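You operate a simulated robot arm through the tools that you are given. There is no shell and no other tool. Be economical: measure what you need, move in short steps, check, and stop when the job is done.

Carry out the task below with a simulated robot arm. There is one attempt and no reset: what you move stays moved.

Task
Take the small brown bottle and put it on top of the short purple lamp. Put the bottle labelled "lemon" from the top of the fill bench on top of the white box there and the bottle labelled "cedar" on top of the tall grey box there. Take the green fuse on the top of the fill bench and put it away on the top of the test bench. Turn the ml dial to 10 ml. Put the blue tube on the middle of the service bench. Put the test bottle in the inside of the dark grey sink. Do these in any order. Set down upright: small brown bottle, bottle, green fuse, test bottle.

Only the result counts: the job must be done as asked and must still hold three seconds after the hand-in. Knocking over, shifting, dropping, spilling or breaking anything else fails it.

Robot
A 6-joint arm with a two-finger gripper on a trunk, on a base that drives. Base frame: it is fixed to the floor where the robot stands at the start and does not move with it; the origin is under the middle of the robot, x ahead of it, y to its left, z up; the surface under the hand at the start is at about z = 0.84. Units: m, degrees, N and s.
With the tool pointing down near the work surface it reaches from about 0.1 to 0.84 m from the robot's upright axis, wherever it stands. Its first joint turns from -166.0 to 166.0 degrees. Places, roughly: blue tube (3x3x9 cm) [1.3, 0.9, 0.9]; green fuse [0.5, 0.25, 0.75]; inside of the dark grey sink [1.6, 1.4, 0.7]; middle of the service bench (15x30 cm) [-2, 3.64, 0.72]; ml dial [0.7, 0.8, 0.9]; short purple lamp (7x7x7 cm) [2.7, 2.6, 0.9]; small clear bottle, small green bottle, small purp [0.5, 0.25, 0.75]; tall grey box [0.75, 0.25, 1]; test bottle [1.25, 0.75, 1]; top of the test bench [3, 8.4, 0.9]; white box [0.25, 0.5, 1]. Payload 1.66 kg.
The tool frame sits at the grasp point between the pads (the TCP): z along the fingers, y along the line on which they close. The tips reach 0.016 m beyond it. Largest opening 0.111 m; the body of the gripper starts 0.104 m behind the TCP.
Orientation is that of the tool frame in the base frame, as [roll, pitch, yaw] about the fixed x, y, z axes, in that order (R = Rz(yaw) Ry(pitch) Rx(roll)). With the fingers straight down and closing along the base's y, the tool's x points along the base's -x, its y along +y and its z along -z.

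Tools
- The arm moves only by the tool jog_arm. Its argument "series" is a list of rows, each a list of 3 entries, a list of its own where there are three numbers: the shift along the base's x, y, z in cm, then the turn, a rotation vector about the base's x, y, z in degrees, then the finger opening in cm, from 0 to 11.1. In form: [[[tx, ty, tz], [rx, ry, rz], claw], ...]. A call has 1 to 10 rows; each row is the pose to reach, as a shift and turn from the pose commanded when the call began. A row lasts 0.2 s, in which the tool goes at most 0.05 m and 8.6 degrees; a call with a longer step from one row to the next is refused whole, and so is a gripper value outside its range. Where a pose cannot be reached the arm comes as near as it can. A force on the tool above 40 N (or 10 N above the force at the start of the call, whichever is more), or a blocked arm, ends the call early, and 0.2 s more pass. Each finger halts on what it meets, pressing with about 26 N; the grip force reading is that of the motor and also rises with nothing between the fingers. The clock runs only during rows and for 0.2 s after the last one: add rows that repeat a pose to give the fingers time. The reply holds the time, the measured pose of the TCP, the force on the tool along the base axes, the opening and the grip force, in the units named above and with some noise, with the torque about the TCP (base axes, N m) and any sound that the robot's microphone picked up.
- Cameras (640 x 400 px; columns grow to the right, rows downward): "scene" is now at [0.0397, 0.1949, 1.5299]; the picture's right is [0.14, -0.99, 0.00], its down [-0.77, -0.11, -0.63] and it looks along [0.62, 0.09, -0.78] (base axes); focal length 286 px, centre (320, 200). "wrist" rides on the gripper at [0.07, 0.014, -0.143] in the tool frame; the picture's right is [-0.19, 0.98, 0.00], its down [-0.87, -0.17, -0.47] and it looks along [-0.46, -0.09, 0.88] (tool axes); focal length 230 px, centre (320, 200). There is no depth. A picture from a camera that has moved, and an enlarged one, comes with that camera's place and axes in the base frame and with its lens. The place of the scene camera against the robot may be out by one fixed shift of up to 0.025 m in any direction.
- grab_frame(camera): a new picture of that camera. The clock stands still meanwhile.
- lift_body(by): slides the trunk up (or, below 0, down) by that many m; the arm and the scene camera ride with it, the base frame stays. It gives what a move gives, with no picture.
- drive_base(legs): drives the robot by 1 to 6 legs, each [ahead, left, turn to the left] in m, m and degrees, along the robot's own axes; the way and the turn of a leg run together, so that a leg with both is an arc; at most 1.5 m and 180 degrees a leg. The arm and the cameras ride along, it lands a little off, and it stops where it bumps. It gives what a move gives.
- turn_head(pan, tilt): turns the head with the scene camera to pan (to the left, within 120 degrees either way) and tilt (down, from -29 to 69), counted from straight ahead of the robot. It gives what a move gives.
- enlarge(camera, box): a new picture of the part [left, top, right, bottom] of that camera's present view, enlarged. The clock stands still meanwhile.
- sign_off(): hands the job in; it is judged then, once.

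Go step by step. Nothing tells you exact positions but the pictures and the camera data: compare them with the known pose of the tool, close in by small moves and look again before you grip or let go. The budget is 196 turns and 182 pictures, counting those below and the enlarged ones. Unless the task says otherwise, let go and move clear before handing in, and close with one line.

The tools are called after "Call:" as name(argument=value, ...) on one line, values as JSON. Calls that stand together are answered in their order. jog_arm: Moves the arm, as the interface text tells. Its arguments: {"type":"object","properties":{"series":{"type":"array","items":{"type":"array"}}},"required":["series"]} The other tools are called the same way: lift_body (by) slides the trunk up or down; drive_base (legs) drives the base; turn_head (pan, tilt) turns the head that bears the scene camera; grab_frame (camera) takes a picture; enlarge (camera, box) takes an enlarged picture of a part of a camera's view; sign_off () hands the job in.

At the start:

```text
t: 0.0
tool_pos: [0.4151, 0.1871, 1.2105]
orientation: [-180.0, 0.0, 180.0]
force: [-0.3, 0.1, -0.2]
wrist_torque: [-0.02, 0.02, -0.04]
width: 0.111
grip_force: 0.1
trunk travel left (down, up): [-0.125, 0.465]
robot x, y, heading: [-0.0013, 0.0018, -0.0]
head pan, tilt: [8.3, 51.3]
```

scene: 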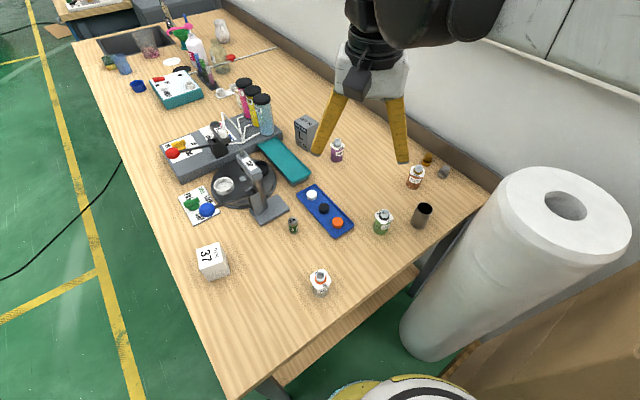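
wrist: 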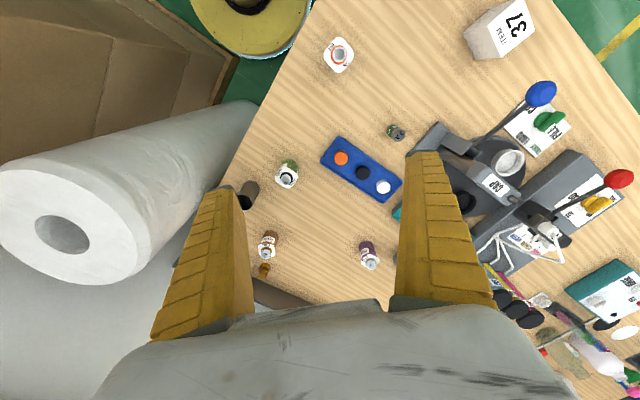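

I see the fill bench with small bottles, a white box, a grey box, a filling machine with dials. I'll enlarge the views to read labels first.

Call:
enlarge(camera="scene", box=[280, 120, 480, 300])

Call:
enlarge(camera="scene", box=[140, 80, 300, 280])

Call:
enlarge(camera="scene", box=[80, 0, 280, 120])

Call:
enlarge(camera="wrist", box=[220, 20, 440, 280])

```text
2.22 times, centred on (380, 210) of scene
camera zoom: at [0.0397, 0.1949, 1.5299], right [0.14, -0.99, 0.0], down [-0.77, -0.11, -0.63], along [0.62, 0.09, -0.78], focal length 635 px, centre (187, 178)
```

zoom: 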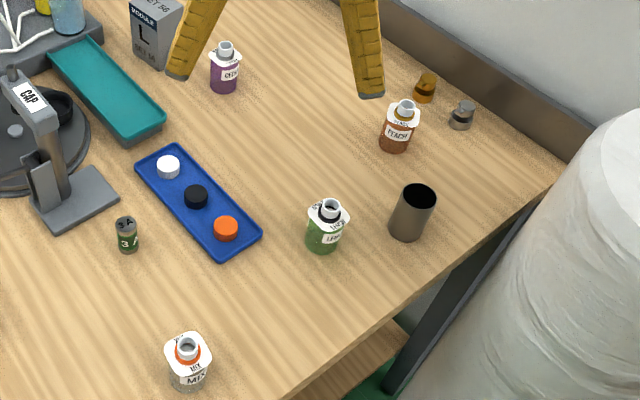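

```text
2.00 times, centred on (220, 180) of scene
camera zoom: at [0.0397, 0.1949, 1.5299], right [0.14, -0.99, 0.0], down [-0.77, -0.11, -0.63], along [0.62, 0.09, -0.78], focal length 572 px, centre (520, 240)
```

zoom: 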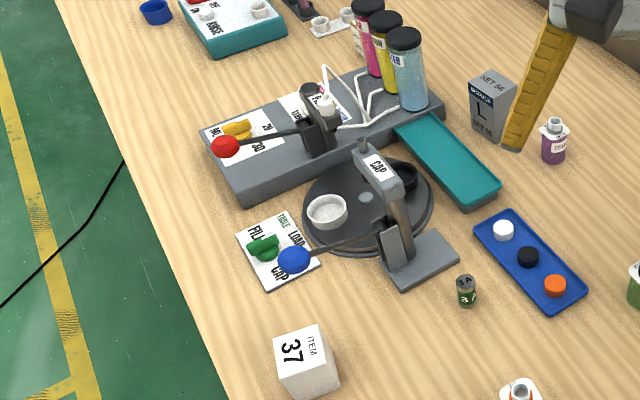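

```text
3.20 times, centred on (180, 60) of scene
camera zoom: at [0.0397, 0.1949, 1.5299], right [0.14, -0.99, 0.0], down [-0.77, -0.11, -0.63], along [0.62, 0.09, -0.78], focal length 914 px, centre (768, 648)
```

zoom: 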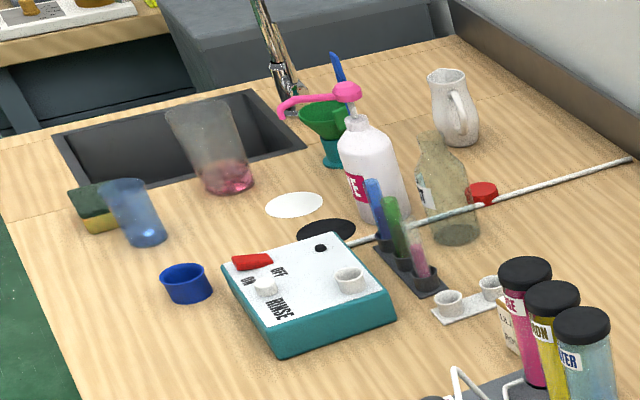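

```text
1.54 times, centred on (330, 150) of wrist
camera zoom: at [0.346, 0.202, 1.3538], right [0.19, 0.98, 0.0], down [0.87, -0.17, 0.47], along [0.46, -0.09, -0.88], focal length 354 px, centre (305, 277)
```

zoom: 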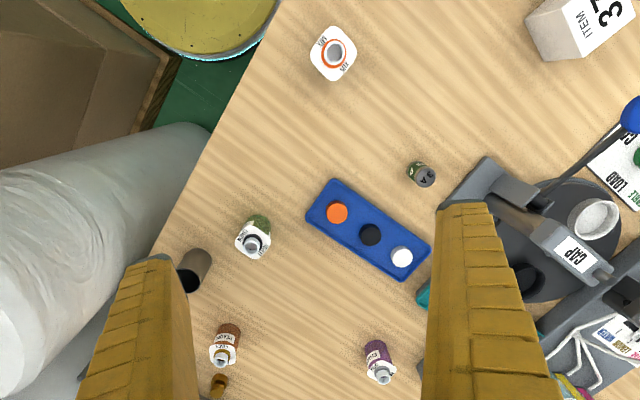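

The table runs diagonally (about 45°) from me, with obstacles to the right. I'll look around with the head to plan the drive paths.

Call:
turn_head(pan=45, tilt=15)

Call:
grab_frame(camera="scene")

Call:
turn_head(pan=115, tilt=20)

Call:
grab_frame(camera="scene")

Call:
turn_head(pan=-60, tilt=60)

Call:
grab_frame(camera="scene")

Call:
turn_head(pan=40, tilt=60)

Call:
grab_frame(camera="scene")

```text
t: 1.0
tool_pos: [0.416, 0.188, 1.211]
orientation: [180.0, 0.0, -180.0]
force: [0.3, 0.7, -0.4]
wrist_torque: [0.0, 0.0, -0.02]
width: 0.111
grip_force: 0.0
trunk travel left (down, up): [-0.125, 0.465]
robot x, y, heading: [-0.0023, 0.0008, 0.5]
head pan, tilt: [45.0, 15.0]
```

```text
175 pictures are left
camera scene: at [0.0308, 0.25, 1.5853], right [0.71, -0.71, 0.0], down [-0.18, -0.18, -0.97], along [0.68, 0.68, -0.26], focal length 286 px, centre (320, 200)
```

scene: 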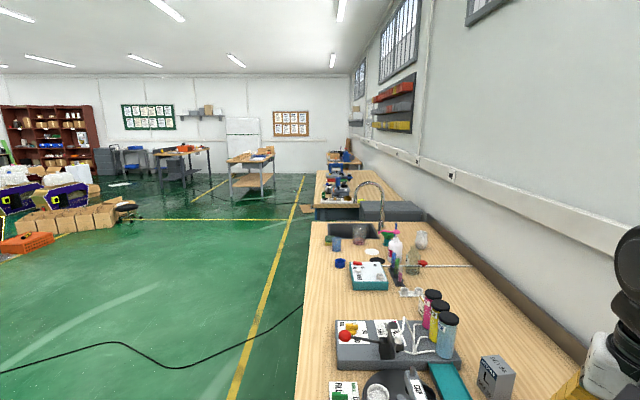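

```text
t: 2.4
tool_pos: [0.4146, 0.1874, 1.2102]
orientation: [-180.0, 0.0, 180.0]
force: [-0.1, 0.7, -0.7]
wrist_torque: [-0.02, 0.03, 0.02]
width: 0.1108
grip_force: 0.1
trunk travel left (down, up): [-0.125, 0.465]
robot x, y, heading: [0.0014, -0.0003, -0.1]
head pan, tilt: [115.0, 20.0]
```

```text
174 pictures are left
camera scene: at [-0.0746, 0.2684, 1.5772], right [0.91, 0.42, 0.0], down [0.14, -0.31, -0.94], along [-0.4, 0.85, -0.34], focal length 286 px, centre (320, 200)
```

scene: 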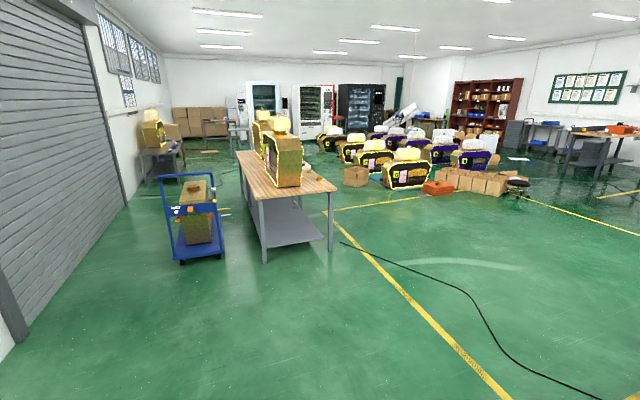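

```text
t: 5.1
tool_pos: [0.414, 0.1883, 1.2098]
orientation: [179.9, 0.0, -179.9]
force: [-0.3, 0.2, 0.5]
wrist_torque: [-0.01, -0.01, 0.0]
width: 0.1108
grip_force: 0.1
trunk travel left (down, up): [-0.125, 0.465]
robot x, y, heading: [-0.0015, 0.0001, 0.1]
head pan, tilt: [-60.0, 60.0]
```

```text
173 pictures are left
camera scene: at [-0.0019, 0.1263, 1.5191], right [-0.87, -0.5, 0.0], down [-0.43, 0.75, -0.5], along [0.25, -0.43, -0.87], focal length 286 px, centre (320, 200)
```

scene: 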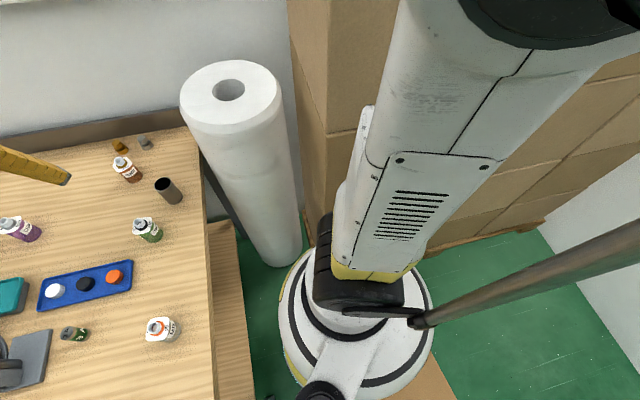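

```text
t: 6.8
tool_pos: [0.4143, 0.1877, 1.2101]
orientation: [179.9, 0.0, 180.0]
force: [-0.1, -0.1, -0.8]
wrist_torque: [-0.02, 0.06, 0.0]
width: 0.1109
grip_force: 0.1
trunk travel left (down, up): [-0.125, 0.465]
robot x, y, heading: [-0.0023, -0.0004, -0.1]
head pan, tilt: [40.0, 60.0]
```

```text
172 pictures are left
camera scene: at [0.0158, 0.2268, 1.5191], right [0.64, -0.77, 0.0], down [-0.66, -0.56, -0.5], along [0.38, 0.32, -0.87], focal length 286 px, centre (320, 200)
```

scene: 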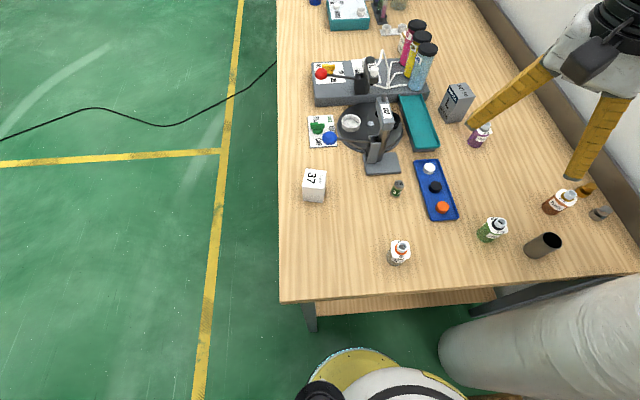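

My own round base is the yellow/white thing, so there's room left of the table. Reading the labels next.

Call:
enlarge(camera="scene", box=[370, 180, 450, 280])

Call:
enlarge(camera="scene", box=[440, 80, 610, 260])

Call:
enlarge(camera="scene", box=[290, 40, 350, 100])

```text
4.00 times, centred on (410, 230) of scene
camera zoom: at [0.0158, 0.2268, 1.5191], right [0.64, -0.77, 0.0], down [-0.66, -0.56, -0.5], along [0.38, 0.32, -0.87], focal length 1143 px, centre (-40, 80)
```

zoom: 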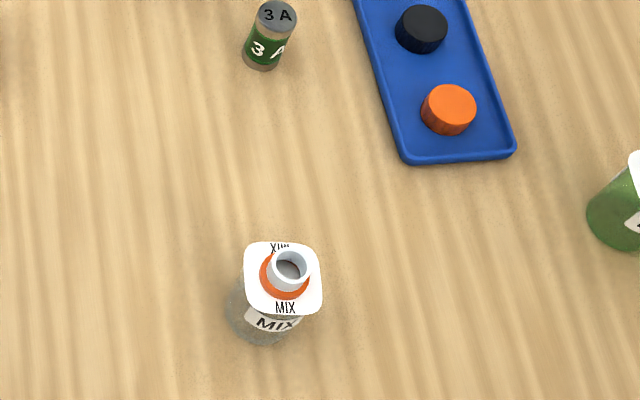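

```text
2.22 times, centred on (525, 170) of scene
camera zoom: at [0.0158, 0.2268, 1.5191], right [0.64, -0.77, 0.0], down [-0.66, -0.56, -0.5], along [0.38, 0.32, -0.87], focal length 635 px, centre (-136, 267)
```

zoom: 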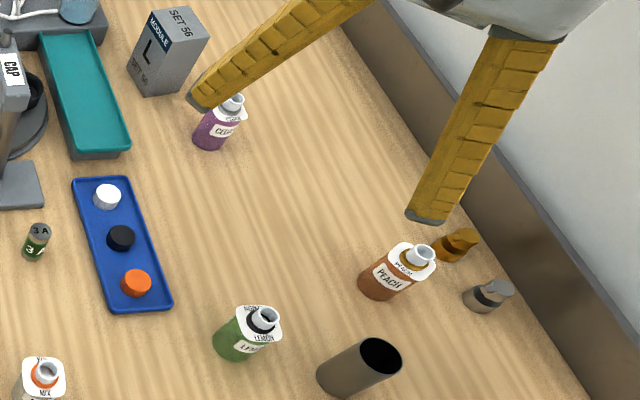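

```text
6.67 times, centred on (320, 70) of scene
camera zoom: at [0.0158, 0.2268, 1.5191], right [0.64, -0.77, 0.0], down [-0.66, -0.56, -0.5], along [0.38, 0.32, -0.87], focal length 1905 px, centre (320, 1067)
```

zoom: 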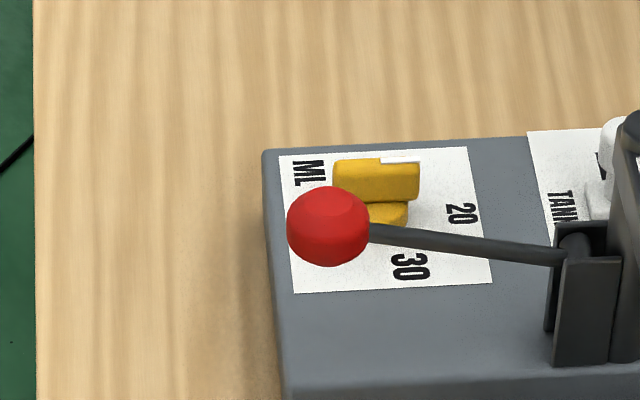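

Labels: green = lemon, purple = cedar, brown = peach (goes to the lamp). I'll hover over the lemon bottle at about (0.50, 0.08).

Call:
jog_arm(series=[[[2, -2.5, -4], [0, 0, 0], 11], [[4, -5, -8], [0, 0, 0], 11], [[6, -7.5, -12], [0, 0, 0], 10], [[8.5, -10.8, -15], [0, 0, 0], 8], [[8.5, -10.8, -15], [0, 0, 0], 8]])

Call:
turn_head(pan=0, tilt=50)

Call:
grab_frame(camera="wrist")

Call:
grab_frame(camera="scene")

```text
refused: row 1 steps farther than a row can; nothing moved
```

```text
t: 7.9
tool_pos: [0.4148, 0.1895, 1.2103]
orientation: [179.9, 0.0, 179.9]
force: [0.2, 0.0, 0.6]
wrist_torque: [-0.01, 0.0, 0.0]
width: 0.1107
grip_force: 0.1
trunk travel left (down, up): [-0.125, 0.465]
robot x, y, heading: [-0.0001, 0.0002, -0.2]
head pan, tilt: [0.0, 50.0]
```

```text
168 pictures are left
camera wrist: at [0.346, 0.202, 1.3538], right [0.19, 0.98, 0.0], down [0.87, -0.17, 0.47], along [0.46, -0.09, -0.88], focal length 230 px, centre (320, 200)
```

wrist: 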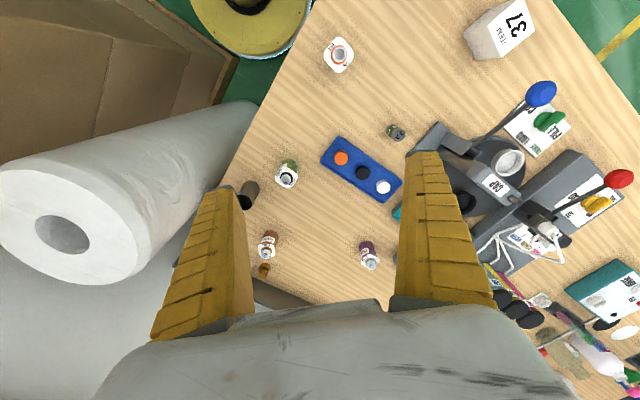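

```text
167 pictures are left
camera scene: at [0.0417, 0.1841, 1.5316], right [0.0, -1.0, 0.0], down [-0.77, 0.0, -0.64], along [0.64, 0.0, -0.77], focal length 286 px, centre (320, 200)
```

scene: 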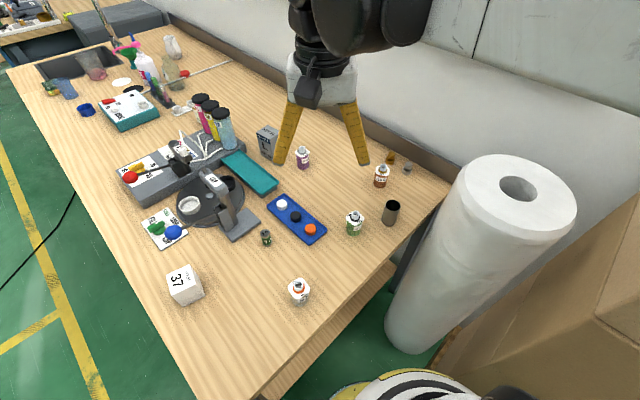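

The lemon bottle sits at about (0.51, 0.09). Moving above it in smaller steps.

Call:
jog_arm(series=[[[2, -2, -3], [0, 0, 0], 11], [[4, -4, -6], [0, 0, 0], 11], [[6, -6, -9], [0, 0, 0], 10], [[8, -8, -12], [0, 0, 0], 9], [[9.5, -9.5, -14], [0, 0, 0], 8], [[9.5, -9.5, -14], [0, 0, 0], 8]])

Call:
grab_frame(camera="wrist")

Call:
enlarge(camera="scene", box=[240, 120, 480, 270])

```text
t: 9.3
tool_pos: [0.5111, 0.094, 1.0715]
orientation: [179.9, 0.0, -180.0]
force: [-0.7, 0.0, -0.2]
wrist_torque: [0.02, -0.01, 0.01]
width: 0.0814
grip_force: 1.2
trunk travel left (down, up): [-0.125, 0.465]
robot x, y, heading: [0.0038, -0.0026, -0.0]
head pan, tilt: [0.0, 50.0]
```

```text
166 pictures are left
camera wrist: at [0.4419, 0.1079, 1.2146], right [0.19, 0.98, 0.0], down [0.87, -0.17, 0.47], along [0.46, -0.09, -0.88], focal length 230 px, centre (320, 200)
```

wrist: 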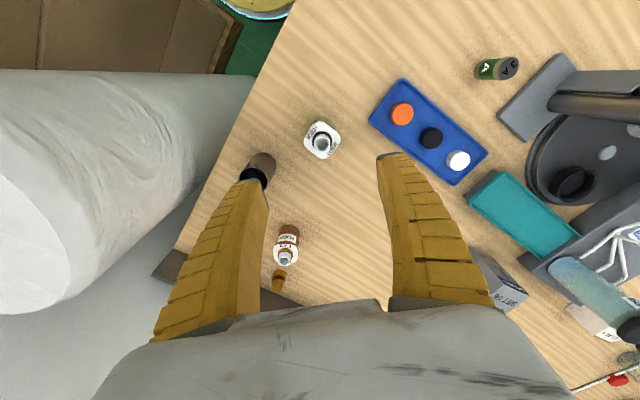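

```text
2.67 times, centred on (360, 195) of scene
camera zoom: at [0.0417, 0.184, 1.5317], right [0.0, -1.0, 0.0], down [-0.77, 0.0, -0.64], along [0.64, 0.0, -0.77], focal length 762 px, centre (213, 213)
```

zoom: 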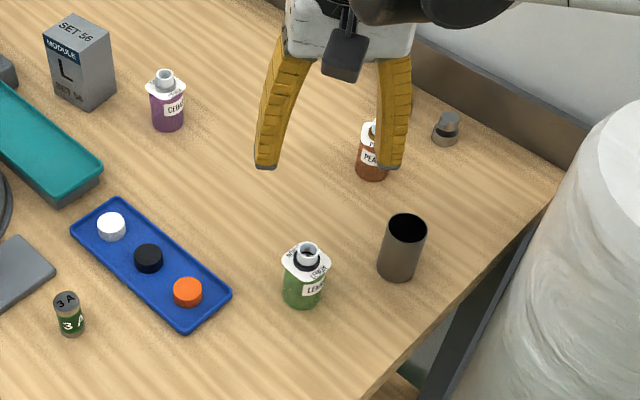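

The lemon bottle has a square collar; I'll zoom in to align the fingers with it.

Call:
enlarge(camera="wrist", box=[270, 100, 370, 180])

Call:
enlarge(camera="scene", box=[330, 200, 410, 250])

```text
5.00 times, centred on (320, 140) of wrist
camera zoom: at [0.4419, 0.1079, 1.2146], right [0.19, 0.98, 0.0], down [0.87, -0.17, 0.47], along [0.46, -0.09, -0.88], focal length 1150 px, centre (320, 500)
```

zoom: 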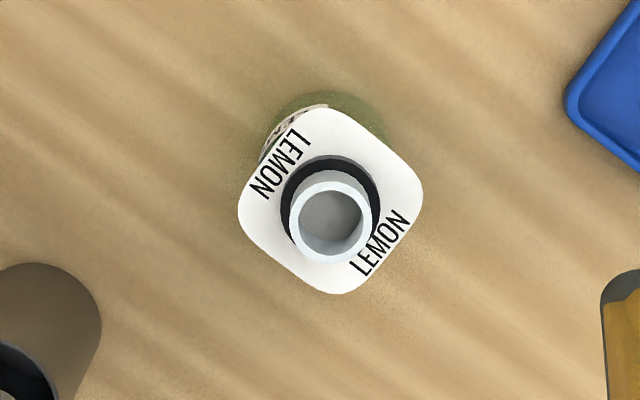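

```text
8.00 times, centred on (370, 225) of scene
camera zoom: at [0.0417, 0.184, 1.5317], right [0.0, -1.0, 0.0], down [-0.77, 0.0, -0.64], along [0.64, 0.0, -0.77], focal length 2286 px, centre (-80, 0)
```

zoom: 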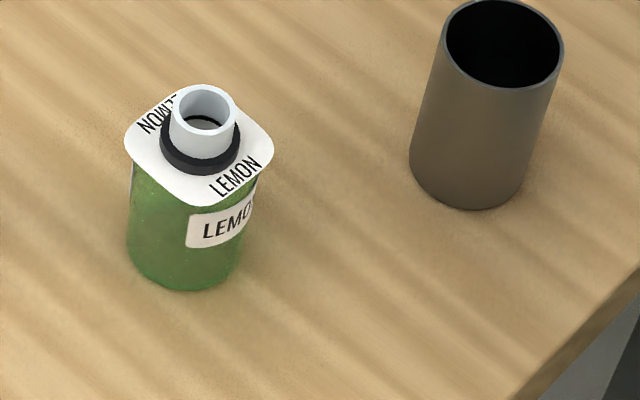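

Body ~4 cm wide under a ~3.7 cm square collar aligned at 45°. I'll turn the gripper -45° and descend over it.

Call:
jog_arm(series=[[[0.6, 0.2, -2], [0, 0, -8], 8], [[0.6, 0.2, -4], [0, 0, -16], 8], [[0.6, 0.2, -6], [0, 0, -24], 8], [[0.6, 0.2, -8], [0, 0, -32], 8], [[0.6, 0.2, -9], [0, 0, -40], 8], [[0.6, 0.2, -9], [0, 0, -45], 8], [[0.6, 0.2, -9], [0, 0, -45], 8]])

Call:
grab_frame(camera="wrist")

Call:
enlarge(camera="scene", box=[280, 120, 440, 260])

```text
t: 10.9
tool_pos: [0.5158, 0.095, 0.9801]
orientation: [180.0, 0.0, 134.9]
force: [0.2, 0.2, 0.6]
wrist_torque: [-0.03, 0.03, -0.02]
width: 0.0812
grip_force: 0.7
trunk travel left (down, up): [-0.125, 0.465]
robot x, y, heading: [0.0003, -0.0015, 0.2]
head pan, tilt: [0.0, 50.0]
```

```text
162 pictures are left
camera wrist: at [0.477, 0.1541, 1.1241], right [0.83, 0.56, 0.0], down [0.49, -0.73, 0.47], along [0.26, -0.39, -0.88], focal length 230 px, centre (320, 200)
```

wrist: 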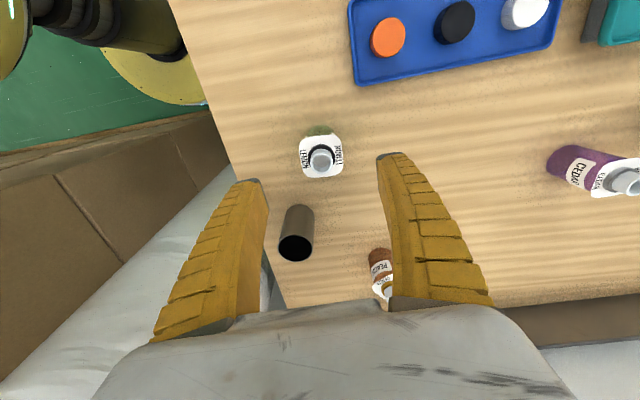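

```text
2.86 times, centred on (360, 190) of scene
camera zoom: at [0.0417, 0.184, 1.5316], right [0.0, -1.0, 0.0], down [-0.77, 0.0, -0.64], along [0.64, 0.0, -0.77], focal length 816 px, centre (206, 229)
```

zoom: 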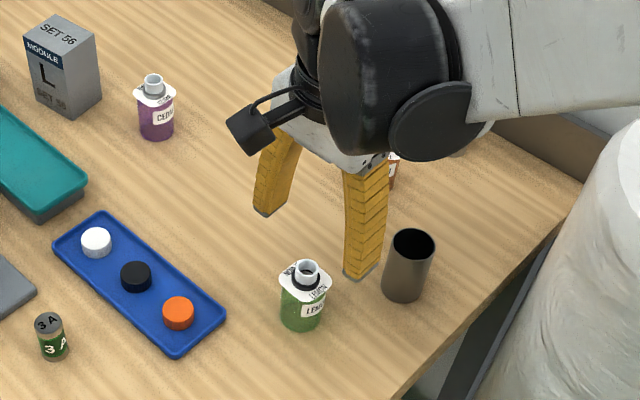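

Bottle axis confirmed at (0.518, 0.096). Descending and gripping.

Call:
jog_arm(series=[[[0.1, 0.1, -4], [0, 0, 0], 8], [[0.1, 0.1, -8], [0, 0, 0], 8], [[0.1, 0.1, -10.8], [0, 0, 0], 8], [[0.1, 0.1, -10.8], [0, 0, 0], 8]])

Call:
grab_frame(camera="wrist")

```text
t: 11.9
tool_pos: [0.5185, 0.0949, 0.8727]
orientation: [-179.9, 0.0, 135.0]
force: [0.4, 0.0, -0.6]
wrist_torque: [-0.02, 0.01, -0.01]
width: 0.0815
grip_force: 0.7
trunk travel left (down, up): [-0.125, 0.465]
robot x, y, heading: [-0.0006, -0.0008, -0.4]
head pan, tilt: [0.0, 50.0]
```

```text
160 pictures are left
camera wrist: at [0.4799, 0.1537, 1.0149], right [0.83, 0.56, 0.0], down [0.49, -0.73, 0.47], along [0.26, -0.39, -0.88], focal length 230 px, centre (320, 200)
```

wrist: 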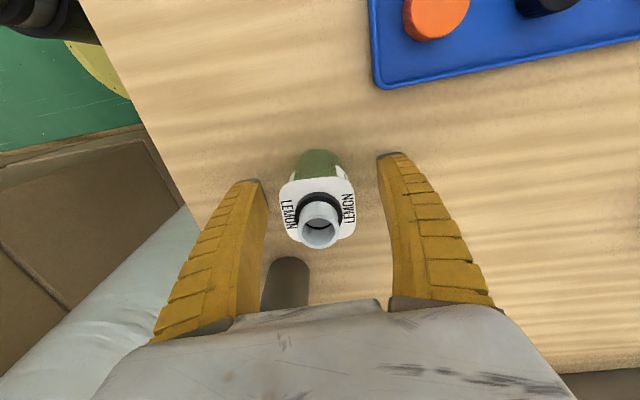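

Centred between the fingers. Closing, then lifting slightly.

Call:
jog_arm(series=[[[0, 0, 0], [0, 0, 0], 5], [[0, 0, 0], [0, 0, 0], 3.5], [[0, 0, 0], [0, 0, 0], 3], [[0, 0, 0], [0, 0, 0], 3], [[0, 0, 2], [0, 0, 0], 3], [[0, 0, 5], [0, 0, 0], 3], [[0, 0, 9], [0, 0, 0], 3], [[0, 0, 13], [0, 0, 0], 3]])

Call:
grab_frame(camera="wrist")

Call:
grab_frame(camera="scene")

```text
t: 13.7
tool_pos: [0.5177, 0.0926, 1.0025]
orientation: [180.0, 0.1, 134.9]
force: [0.0, 0.5, 0.9]
wrist_torque: [0.01, -0.02, 0.0]
width: 0.0329
grip_force: 2.3
trunk travel left (down, up): [-0.125, 0.465]
robot x, y, heading: [0.0011, 0.0001, -0.0]
head pan, tilt: [0.0, 50.0]
```

```text
159 pictures are left
camera wrist: at [0.479, 0.1527, 1.1456], right [0.83, 0.56, 0.0], down [0.49, -0.73, 0.47], along [0.26, -0.39, -0.88], focal length 230 px, centre (320, 200)
```

wrist: 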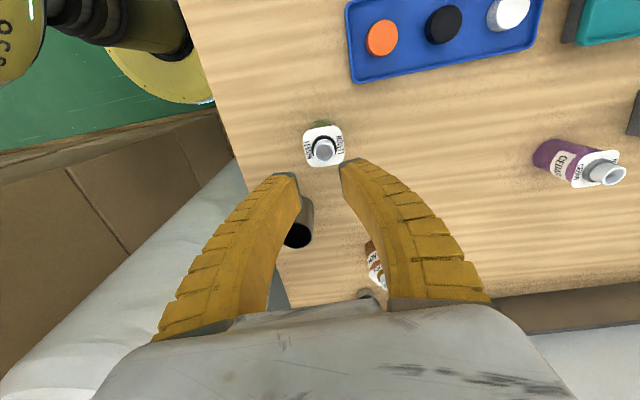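

```text
158 pictures are left
camera scene: at [0.0412, 0.1839, 1.5317], right [0.0, -1.0, 0.0], down [-0.77, 0.0, -0.64], along [0.64, 0.0, -0.77], focal length 286 px, centre (320, 200)
```

scene: 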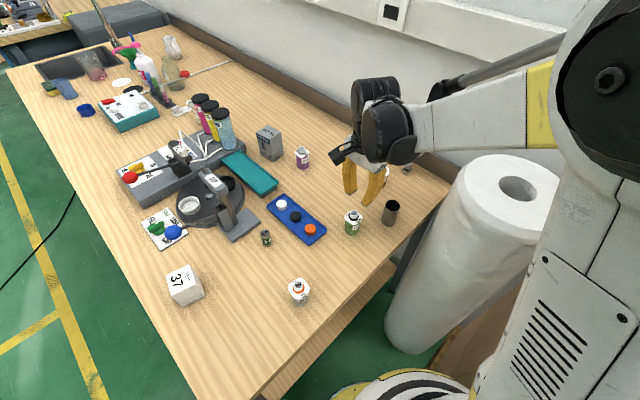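

The bottle wasn't held (it stayed in place, upright): the 3 cm command pressed too lightly. I'll go back down and close fully before lifting.

Call:
jog_arm(series=[[[0, 0, -1], [0, 0, 0], 6], [[0, 0, -1], [0, 0, 0], 8], [[0, 0, -5], [0, 0, 0], 8], [[0, 0, -9.5], [0, 0, 0], 8], [[0, 0, -13.3], [0, 0, 0], 8], [[0, 0, -13.3], [0, 0, 0], 4.5], [[0, 0, -13.3], [0, 0, 0], 2], [[0, 0, -13.3], [0, 0, 0], 0], [[0, 0, -13.3], [0, 0, 0], 0]])

Call:
grab_frame(camera="wrist")

```text
t: 15.7
tool_pos: [0.516, 0.0931, 0.869]
orientation: [-180.0, 0.0, 135.0]
force: [-0.7, 0.4, 0.8]
wrist_torque: [0.01, 0.06, 0.01]
width: 0.0373
grip_force: 25.8
trunk travel left (down, up): [-0.125, 0.465]
robot x, y, heading: [0.0023, -0.0049, 0.1]
head pan, tilt: [0.0, 50.0]
```

```text
157 pictures are left
camera wrist: at [0.4773, 0.1532, 1.0122], right [0.83, 0.56, 0.0], down [0.49, -0.73, 0.47], along [0.26, -0.39, -0.88], focal length 230 px, centre (320, 200)
```

wrist: 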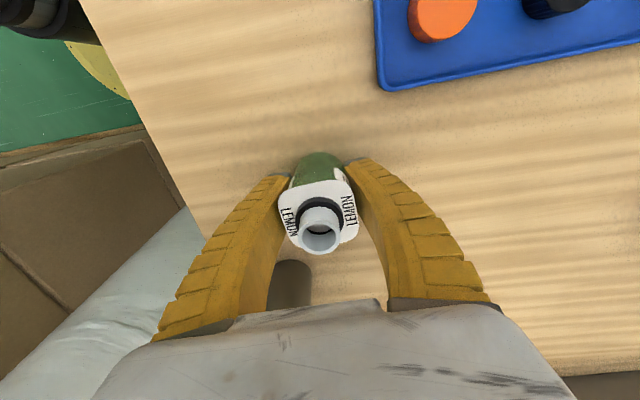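

Now gripped firmly (3.7 cm, 26 N). Lifting.

Call:
jog_arm(series=[[[0, 0, 1], [0, 0, 0], 0], [[0, 0, 4], [0, 0, 0], 0], [[0, 0, 8], [0, 0, 0], 0], [[0, 0, 12], [0, 0, 0], 0], [[0, 0, 16], [0, 0, 0], 0], [[0, 0, 16], [0, 0, 0], 0]])

Call:
grab_frame(camera="scene")

Call:
enlarge(camera="scene", box=[140, 240, 240, 320])

```text
t: 17.1
tool_pos: [0.5155, 0.0951, 1.0307]
orientation: [180.0, 0.0, 135.0]
force: [0.1, 0.0, -0.9]
wrist_torque: [0.01, -0.01, -0.01]
width: 0.0363
grip_force: 26.5
trunk travel left (down, up): [-0.125, 0.465]
robot x, y, heading: [-0.0009, 0.0018, 0.2]
head pan, tilt: [0.0, 50.0]
```

```text
156 pictures are left
camera scene: at [0.0417, 0.184, 1.5316], right [0.0, -1.0, 0.0], down [-0.77, 0.0, -0.64], along [0.64, 0.0, -0.77], focal length 286 px, centre (320, 200)
```

scene: 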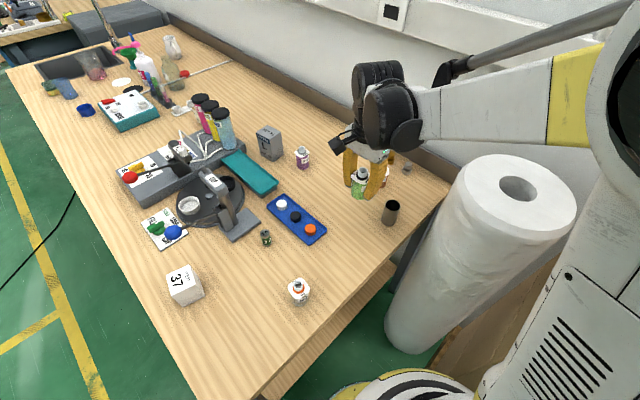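

```text
5.00 times, centred on (190, 280) of scene
camera zoom: at [0.0417, 0.184, 1.5316], right [0.0, -1.0, 0.0], down [-0.77, 0.0, -0.64], along [0.64, 0.0, -0.77], focal length 1429 px, centre (970, -200)
```

zoom: 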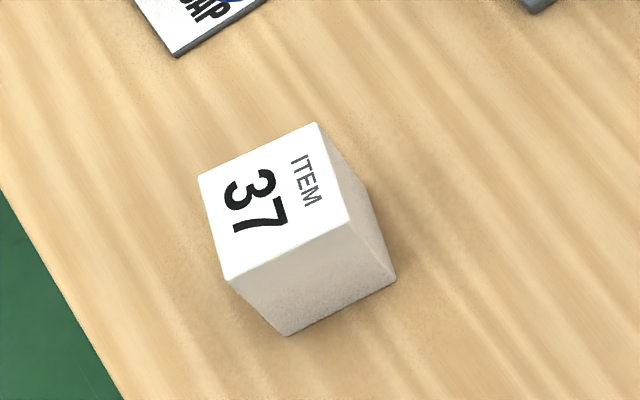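

Lemon bottle is lifted. The white box is a 7 cm cube, top at z≈0.909, centre about (0.335, 0.51); moving over it.

Call:
jog_arm(series=[[[-1.5, 4, 2], [0, 0, 0], 0], [[-3, 8, 4], [0, 0, 0], 0], [[-4.8, 12.5, 4], [0, 0, 0], 0], [[-6.5, 17, 4], [0, 0, 0], 0], [[-8.3, 21.5, 4], [0, 0, 0], 0], [[-10, 26, 4], [0, 0, 0], 0], [[-12, 30.5, 4], [0, 0, 0], 0], [[-14, 35, 4], [0, 0, 0], 0], [[-16, 39, 4], [0, 0, 0], 0], [[-18, 41.7, 4], [0, 0, 0], 0]])

Call:
grab_frame(camera="wrist")

Call:
grab_frame(camera="scene")

```text
t: 19.3
tool_pos: [0.3378, 0.5109, 1.0705]
orientation: [-180.0, 0.0, 135.0]
force: [-0.1, 0.4, -0.2]
wrist_torque: [-0.03, -0.01, -0.01]
width: 0.0359
grip_force: 26.6
trunk travel left (down, up): [-0.125, 0.465]
robot x, y, heading: [0.0011, -0.0021, -0.1]
head pan, tilt: [0.0, 50.0]
```

```text
154 pictures are left
camera wrist: at [0.2996, 0.5714, 1.2122], right [0.83, 0.56, 0.0], down [0.49, -0.73, 0.47], along [0.26, -0.39, -0.88], focal length 230 px, centre (320, 200)
```

wrist: 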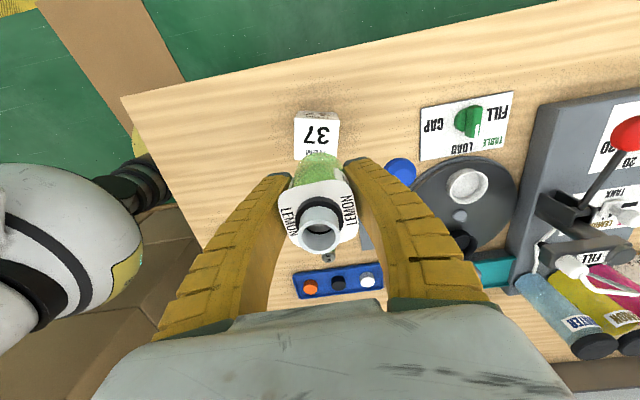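

```text
153 pictures are left
camera scene: at [0.0415, 0.1845, 1.5316], right [0.0, -1.0, 0.0], down [-0.77, 0.0, -0.64], along [0.64, 0.0, -0.77], focal length 286 px, centre (320, 200)
```

scene: 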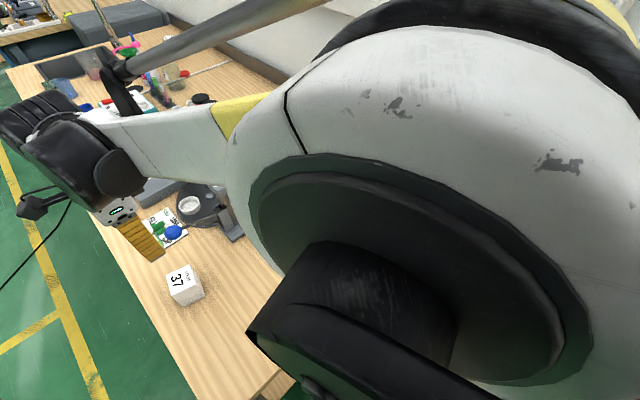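

Checking the box edges under the bottle more closely.

Call:
enlarge(camera="wrist", box=[270, 90, 370, 170])

```text
5.00 times, centred on (320, 130) of wrist
camera zoom: at [0.2996, 0.5714, 1.2122], right [0.83, 0.56, 0.0], down [0.49, -0.73, 0.47], along [0.26, -0.39, -0.88], focal length 1150 px, centre (320, 550)
```

zoom: 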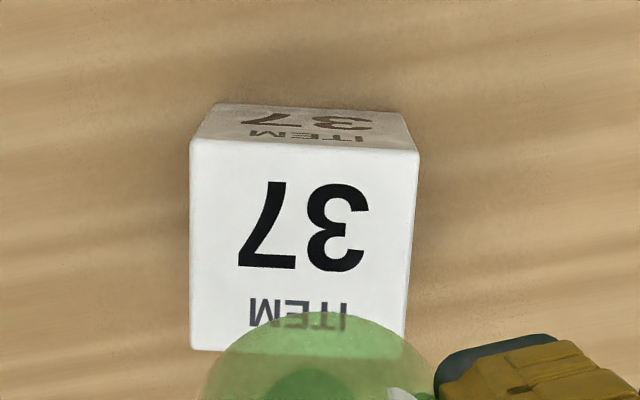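

Box top centre is at (0.337, 0.507). Lowering toward it, watching force.

Call:
jog_arm(series=[[[-0.1, -0.4, -4], [0, 0, 0], 0], [[-0.1, -0.4, -8], [0, 0, 0], 0], [[-0.1, -0.4, -11], [0, 0, 0], 0], [[-0.1, -0.4, -12.5], [0, 0, 0], 0], [[-0.1, -0.4, -12.8], [0, 0, 0], 0]])

Call:
grab_frame(camera="wrist")

Call:
enlarge(camera="scene", box=[100, 190, 260, 330])

```text
t: 20.5
tool_pos: [0.3359, 0.5085, 0.9414]
orientation: [-180.0, 0.0, 134.9]
force: [-0.3, -0.1, 1.4]
wrist_torque: [0.0, 0.04, -0.02]
width: 0.0357
grip_force: 26.0
trunk travel left (down, up): [-0.125, 0.465]
robot x, y, heading: [0.002, -0.0006, -0.1]
head pan, tilt: [0.0, 50.0]
```

```text
151 pictures are left
camera wrist: at [0.2965, 0.5679, 1.0847], right [0.83, 0.56, 0.0], down [0.49, -0.73, 0.47], along [0.26, -0.39, -0.88], focal length 230 px, centre (320, 200)
```

wrist: 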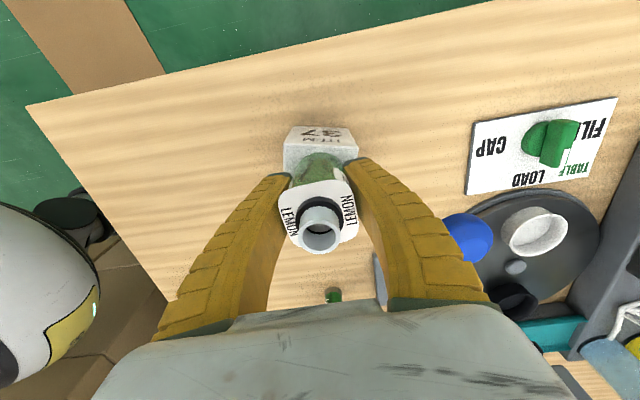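

```text
2.86 times, centred on (180, 260) of scene
camera zoom: at [0.0416, 0.1839, 1.5317], right [0.0, -1.0, 0.0], down [-0.77, 0.0, -0.64], along [0.64, 0.0, -0.77], focal length 816 px, centre (720, 29)
```

zoom: 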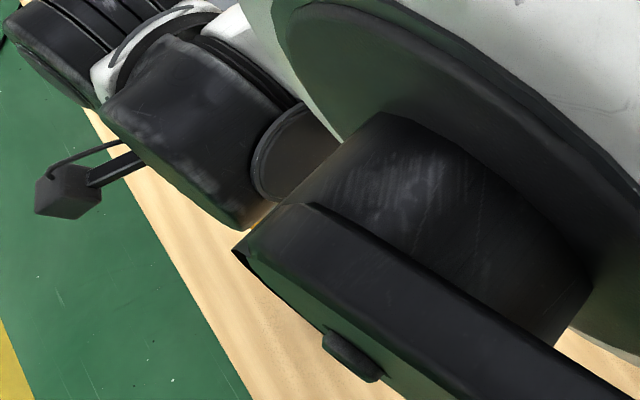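

Bottle is close above the box; nudging ~5 mm toward the box centre and lowering in small steps.

Call:
jog_arm(series=[[[0.3, -0.4, 0], [0, 0, 0], 0], [[0.3, -0.4, -0.4], [0, 0, 0], 0], [[0.3, -0.4, -0.8], [0, 0, 0], 0]])

Call:
enlarge(camera="wrist", box=[270, 110, 370, 190])

```text
t: 21.3
tool_pos: [0.3377, 0.5047, 0.9354]
orientation: [179.8, 0.0, 135.0]
force: [1.0, 1.7, 18.4]
wrist_torque: [0.04, 0.02, -0.04]
width: 0.0385
grip_force: 25.6
trunk travel left (down, up): [-0.125, 0.465]
robot x, y, heading: [0.0013, 0.001, 0.1]
head pan, tilt: [0.0, 50.0]
```

```text
5.00 times, centred on (320, 150) of wrist
camera zoom: at [0.2994, 0.5637, 1.078], right [0.83, 0.56, 0.0], down [0.49, -0.73, 0.47], along [0.26, -0.39, -0.88], focal length 1150 px, centre (320, 450)
```

zoom: 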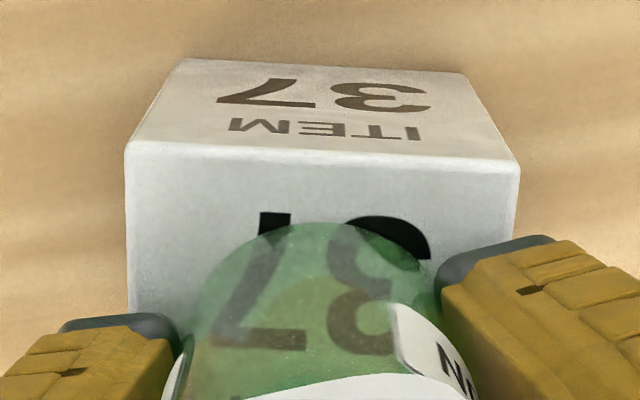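

Contact made (18 N) and well centred. Releasing and rising.

Call:
jog_arm(series=[[[0, 0, 0.3], [0, 0, 0], 0], [[0, 0, 0.3], [0, 0, 0], 5], [[0, 0, 0.3], [0, 0, 0], 8], [[0, 0, 0.3], [0, 0, 0], 8], [[0, 0, 4], [0, 0, 0], 8], [[0, 0, 8], [0, 0, 0], 8], [[0, 0, 12], [0, 0, 0], 8], [[0, 0, 16], [0, 0, 0], 8]])

Call:
grab_frame(camera="wrist")

```text
t: 23.1
tool_pos: [0.3369, 0.504, 1.0945]
orientation: [-179.9, 0.1, 134.9]
force: [-0.6, -0.1, 0.2]
wrist_torque: [-0.05, 0.0, -0.01]
width: 0.0815
grip_force: 0.8
trunk travel left (down, up): [-0.125, 0.465]
robot x, y, heading: [-0.0031, 0.0018, -0.0]
head pan, tilt: [0.0, 50.0]
```

```text
148 pictures are left
camera wrist: at [0.2979, 0.5637, 1.2378], right [0.83, 0.56, 0.0], down [0.49, -0.73, 0.47], along [0.26, -0.39, -0.88], focal length 230 px, centre (320, 200)
```

wrist: 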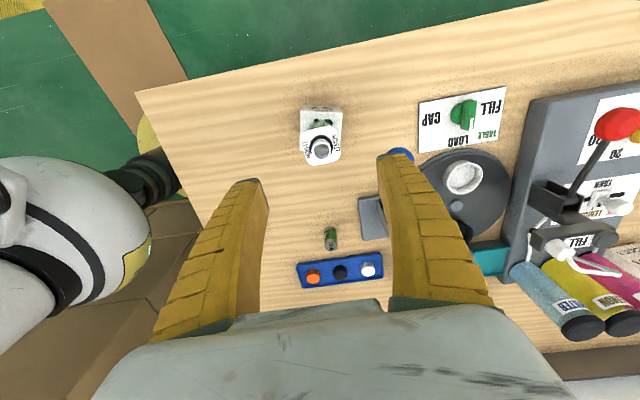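

Lemon stands on the white box. Next the cedar bottle (~(0.776, 0.247)); I'll retreat high, turn the gripper +90°, then go out with a tilt to extend reach.

Call:
jog_arm(series=[[[1, -2.3, 1.5], [0, 0, 8.5], 8], [[2, -4.6, 3], [0, 0, 17], 8], [[3, -7, 4.5], [0, 0, 25.5], 8], [[4, -9.5, 5.5], [0, 0, 34], 8], [[5, -12, 5.5], [0, 0, 42.5], 8], [[6, -14.5, 5.5], [0, 0, 51], 8], [[7, -17, 5.5], [0, 0, 59.5], 8], [[8.5, -19, 5.5], [0, 0, 68], 8], [[10, -21, 5.5], [0, 0, 76.5], 8], [[12, -23, 5.5], [0, 0, 85], 8]])

Call:
jog_arm(series=[[[4, -1, -1], [0, 0, 5], 8], [[8, -2, -2], [0, 0, 5], 8], [[12, -3, -3], [0, 0, 5], 8], [[16, -4, -4], [0, 0, 5], 8], [[20, -5, -5], [0, 0, 5], 8], [[20, -5, -5], [0, 0, 5], 8]])

Call:
grab_frame(camera="wrist")

Call:
grab_frame(camera="scene")

```text
t: 25.3
tool_pos: [0.4583, 0.2739, 1.148]
orientation: [-180.0, 0.0, -139.9]
force: [0.0, 0.3, -1.2]
wrist_torque: [-0.03, 0.03, 0.0]
width: 0.0814
grip_force: 0.9
trunk travel left (down, up): [-0.125, 0.465]
robot x, y, heading: [-0.0007, -0.002, -0.0]
head pan, tilt: [0.0, 50.0]
```

```text
t: 26.7
tool_pos: [0.661, 0.2256, 1.099]
orientation: [-179.9, 0.0, -135.0]
force: [0.3, 0.1, -0.4]
wrist_torque: [0.02, 0.0, -0.04]
width: 0.0811
grip_force: 0.8
trunk travel left (down, up): [-0.125, 0.465]
robot x, y, heading: [0.0014, 0.0009, 0.1]
head pan, tilt: [0.0, 50.0]
```

```text
147 pictures are left
camera wrist: at [0.6037, 0.1859, 1.2416], right [-0.56, 0.83, 0.0], down [0.73, 0.49, 0.47], along [0.39, 0.26, -0.88], focal length 230 px, centre (320, 200)
```

wrist: 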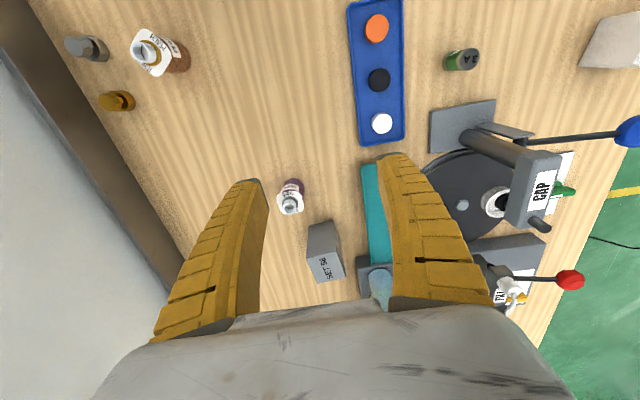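

```text
146 pictures are left
camera scene: at [0.0417, 0.184, 1.5317], right [0.0, -1.0, 0.0], down [-0.77, 0.0, -0.64], along [0.64, 0.0, -0.77], focal length 286 px, centre (320, 200)
```

scene: 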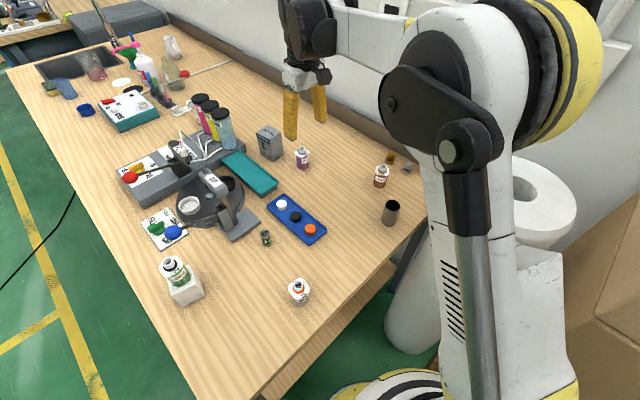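

Cedar confirmed at (0.777, 0.245), grey box top centre near (0.865, 0.372). Tilting the tool 35° along the table axis and moving to a pre-grasp pose.

Call:
jog_arm(series=[[[1.3, -0.6, -2.2], [5, -5, 0], 8], [[2.7, -1.2, -4.4], [10, -10, 0], 8], [[4, -1.8, -6.6], [15, -15, 0], 8], [[5.4, -2.4, -8.8], [20, -20, 0], 8], [[6.7, -2.9, -11], [24.7, -24.7, 0], 8], [[6.7, -2.9, -13.3], [24.7, -24.7, 0], 8], [[6.7, -2.9, -13.3], [24.7, -24.7, 0], 8]])

Call:
grab_frame(camera="wrist")

Call:
enlarge(camera="scene", box=[220, 60, 380, 200])

```text
t: 28.3
tool_pos: [0.7265, 0.197, 0.9649]
orientation: [-180.0, 35.0, -135.0]
force: [-0.3, 0.4, -0.7]
wrist_torque: [-0.02, -0.02, 0.0]
width: 0.0815
grip_force: 0.9
trunk travel left (down, up): [-0.125, 0.465]
robot x, y, heading: [-0.0012, -0.0009, 0.0]
head pan, tilt: [0.0, 50.0]
```

```text
145 pictures are left
camera wrist: at [0.6197, 0.1088, 1.0419], right [-0.58, 0.8, 0.11], down [0.43, 0.19, 0.88], along [0.69, 0.56, -0.46], focal length 230 px, centre (320, 200)
```

wrist: 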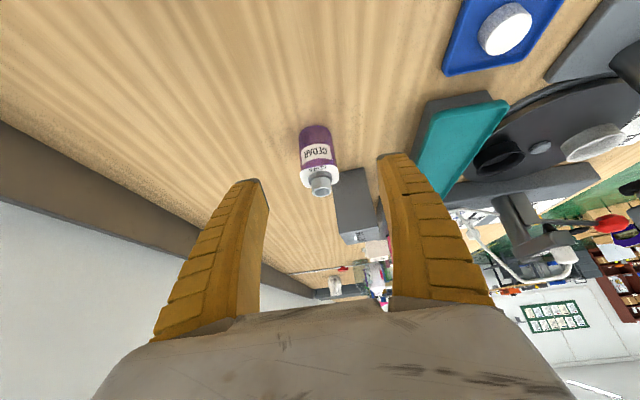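

```text
2.86 times, centred on (300, 130) of scene
camera zoom: at [0.0417, 0.1841, 1.5316], right [0.0, -1.0, 0.0], down [-0.77, 0.0, -0.64], along [0.64, 0.0, -0.77], focal length 816 px, centre (377, 400)
```

zoom: 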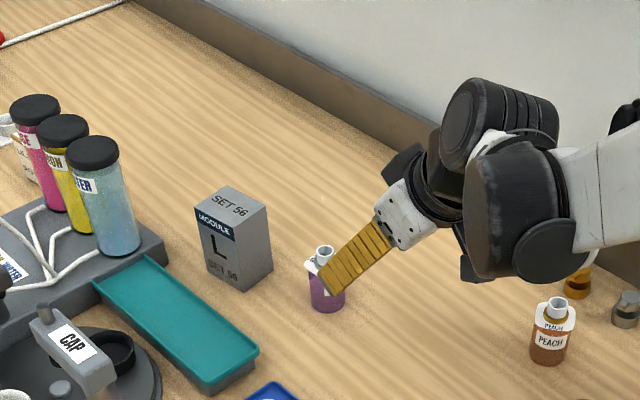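

Well lined up. Advancing along the tool axis and closing.

Call:
jog_arm(series=[[[1.7, 1.6, -3.2], [0, 0, 0], 8], [[3.4, 3.2, -6.4], [0, 0, 0], 8], [[5.0, 4.8, -9.6], [0, 0, 0], 8], [[5.0, 4.8, -9.6], [0, 0, 0], 8]])

Call:
grab_frame(camera="wrist")

```text
t: 29.3
tool_pos: [0.7747, 0.2444, 0.8705]
orientation: [180.0, 34.8, -135.0]
force: [0.7, 0.3, 0.1]
wrist_torque: [0.0, -0.01, 0.02]
width: 0.0815
grip_force: 0.8
trunk travel left (down, up): [-0.125, 0.465]
robot x, y, heading: [-0.0002, -0.0014, -0.1]
head pan, tilt: [0.0, 50.0]
```

```text
143 pictures are left
camera wrist: at [0.668, 0.156, 0.9465], right [-0.58, 0.8, 0.11], down [0.43, 0.19, 0.88], along [0.69, 0.56, -0.46], focal length 230 px, centre (320, 200)
```

wrist: 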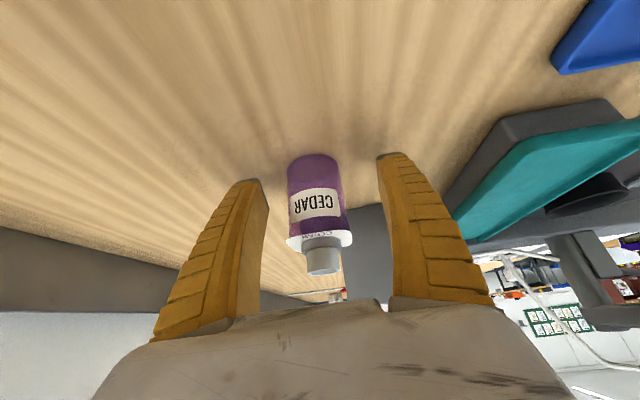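

Centred. Gripping fully and lifting.

Call:
jog_arm(series=[[[0, 0, 0], [0, 0, 0], 5], [[0, 0, 0], [0, 0, 0], 2], [[0, 0, 0], [0, 0, 0], 0], [[0, 0, 0], [0, 0, 0], 0], [[0, 0, 2], [0, 0, 0], 0], [[0, 0, 6], [0, 0, 0], 0], [[0, 0, 10], [0, 0, 0], 0], [[0, 0, 12], [0, 0, 0], 0], [[0, 0, 12], [0, 0, 0], 0]])

Call:
grab_frame(camera="wrist")

Call:
enlarge(camera="scene", box=[220, 60, 380, 200])

```text
t: 31.3
tool_pos: [0.7758, 0.2444, 0.9902]
orientation: [-180.0, 34.9, -135.1]
force: [0.6, 0.3, -0.9]
wrist_torque: [0.01, 0.0, -0.01]
width: 0.0338
grip_force: 25.9
trunk travel left (down, up): [-0.125, 0.465]
robot x, y, heading: [0.0027, 0.0009, 0.0]
head pan, tilt: [0.0, 50.0]
```

```text
142 pictures are left
camera wrist: at [0.668, 0.1562, 1.0671], right [-0.58, 0.8, 0.11], down [0.43, 0.19, 0.88], along [0.69, 0.56, -0.46], focal length 230 px, centre (320, 200)
```

wrist: 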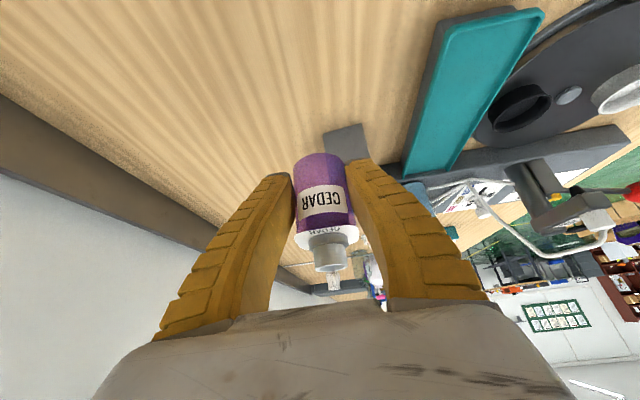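

```text
2.86 times, centred on (300, 130) of scene
camera zoom: at [0.0418, 0.184, 1.5316], right [0.0, -1.0, 0.0], down [-0.77, 0.0, -0.64], along [0.64, 0.0, -0.77], focal length 816 px, centre (377, 400)
```

zoom: 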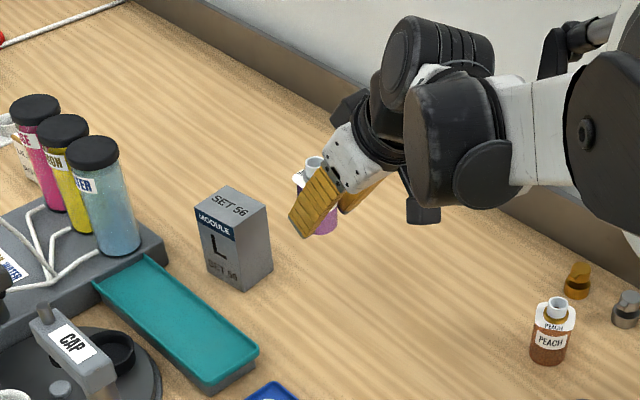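

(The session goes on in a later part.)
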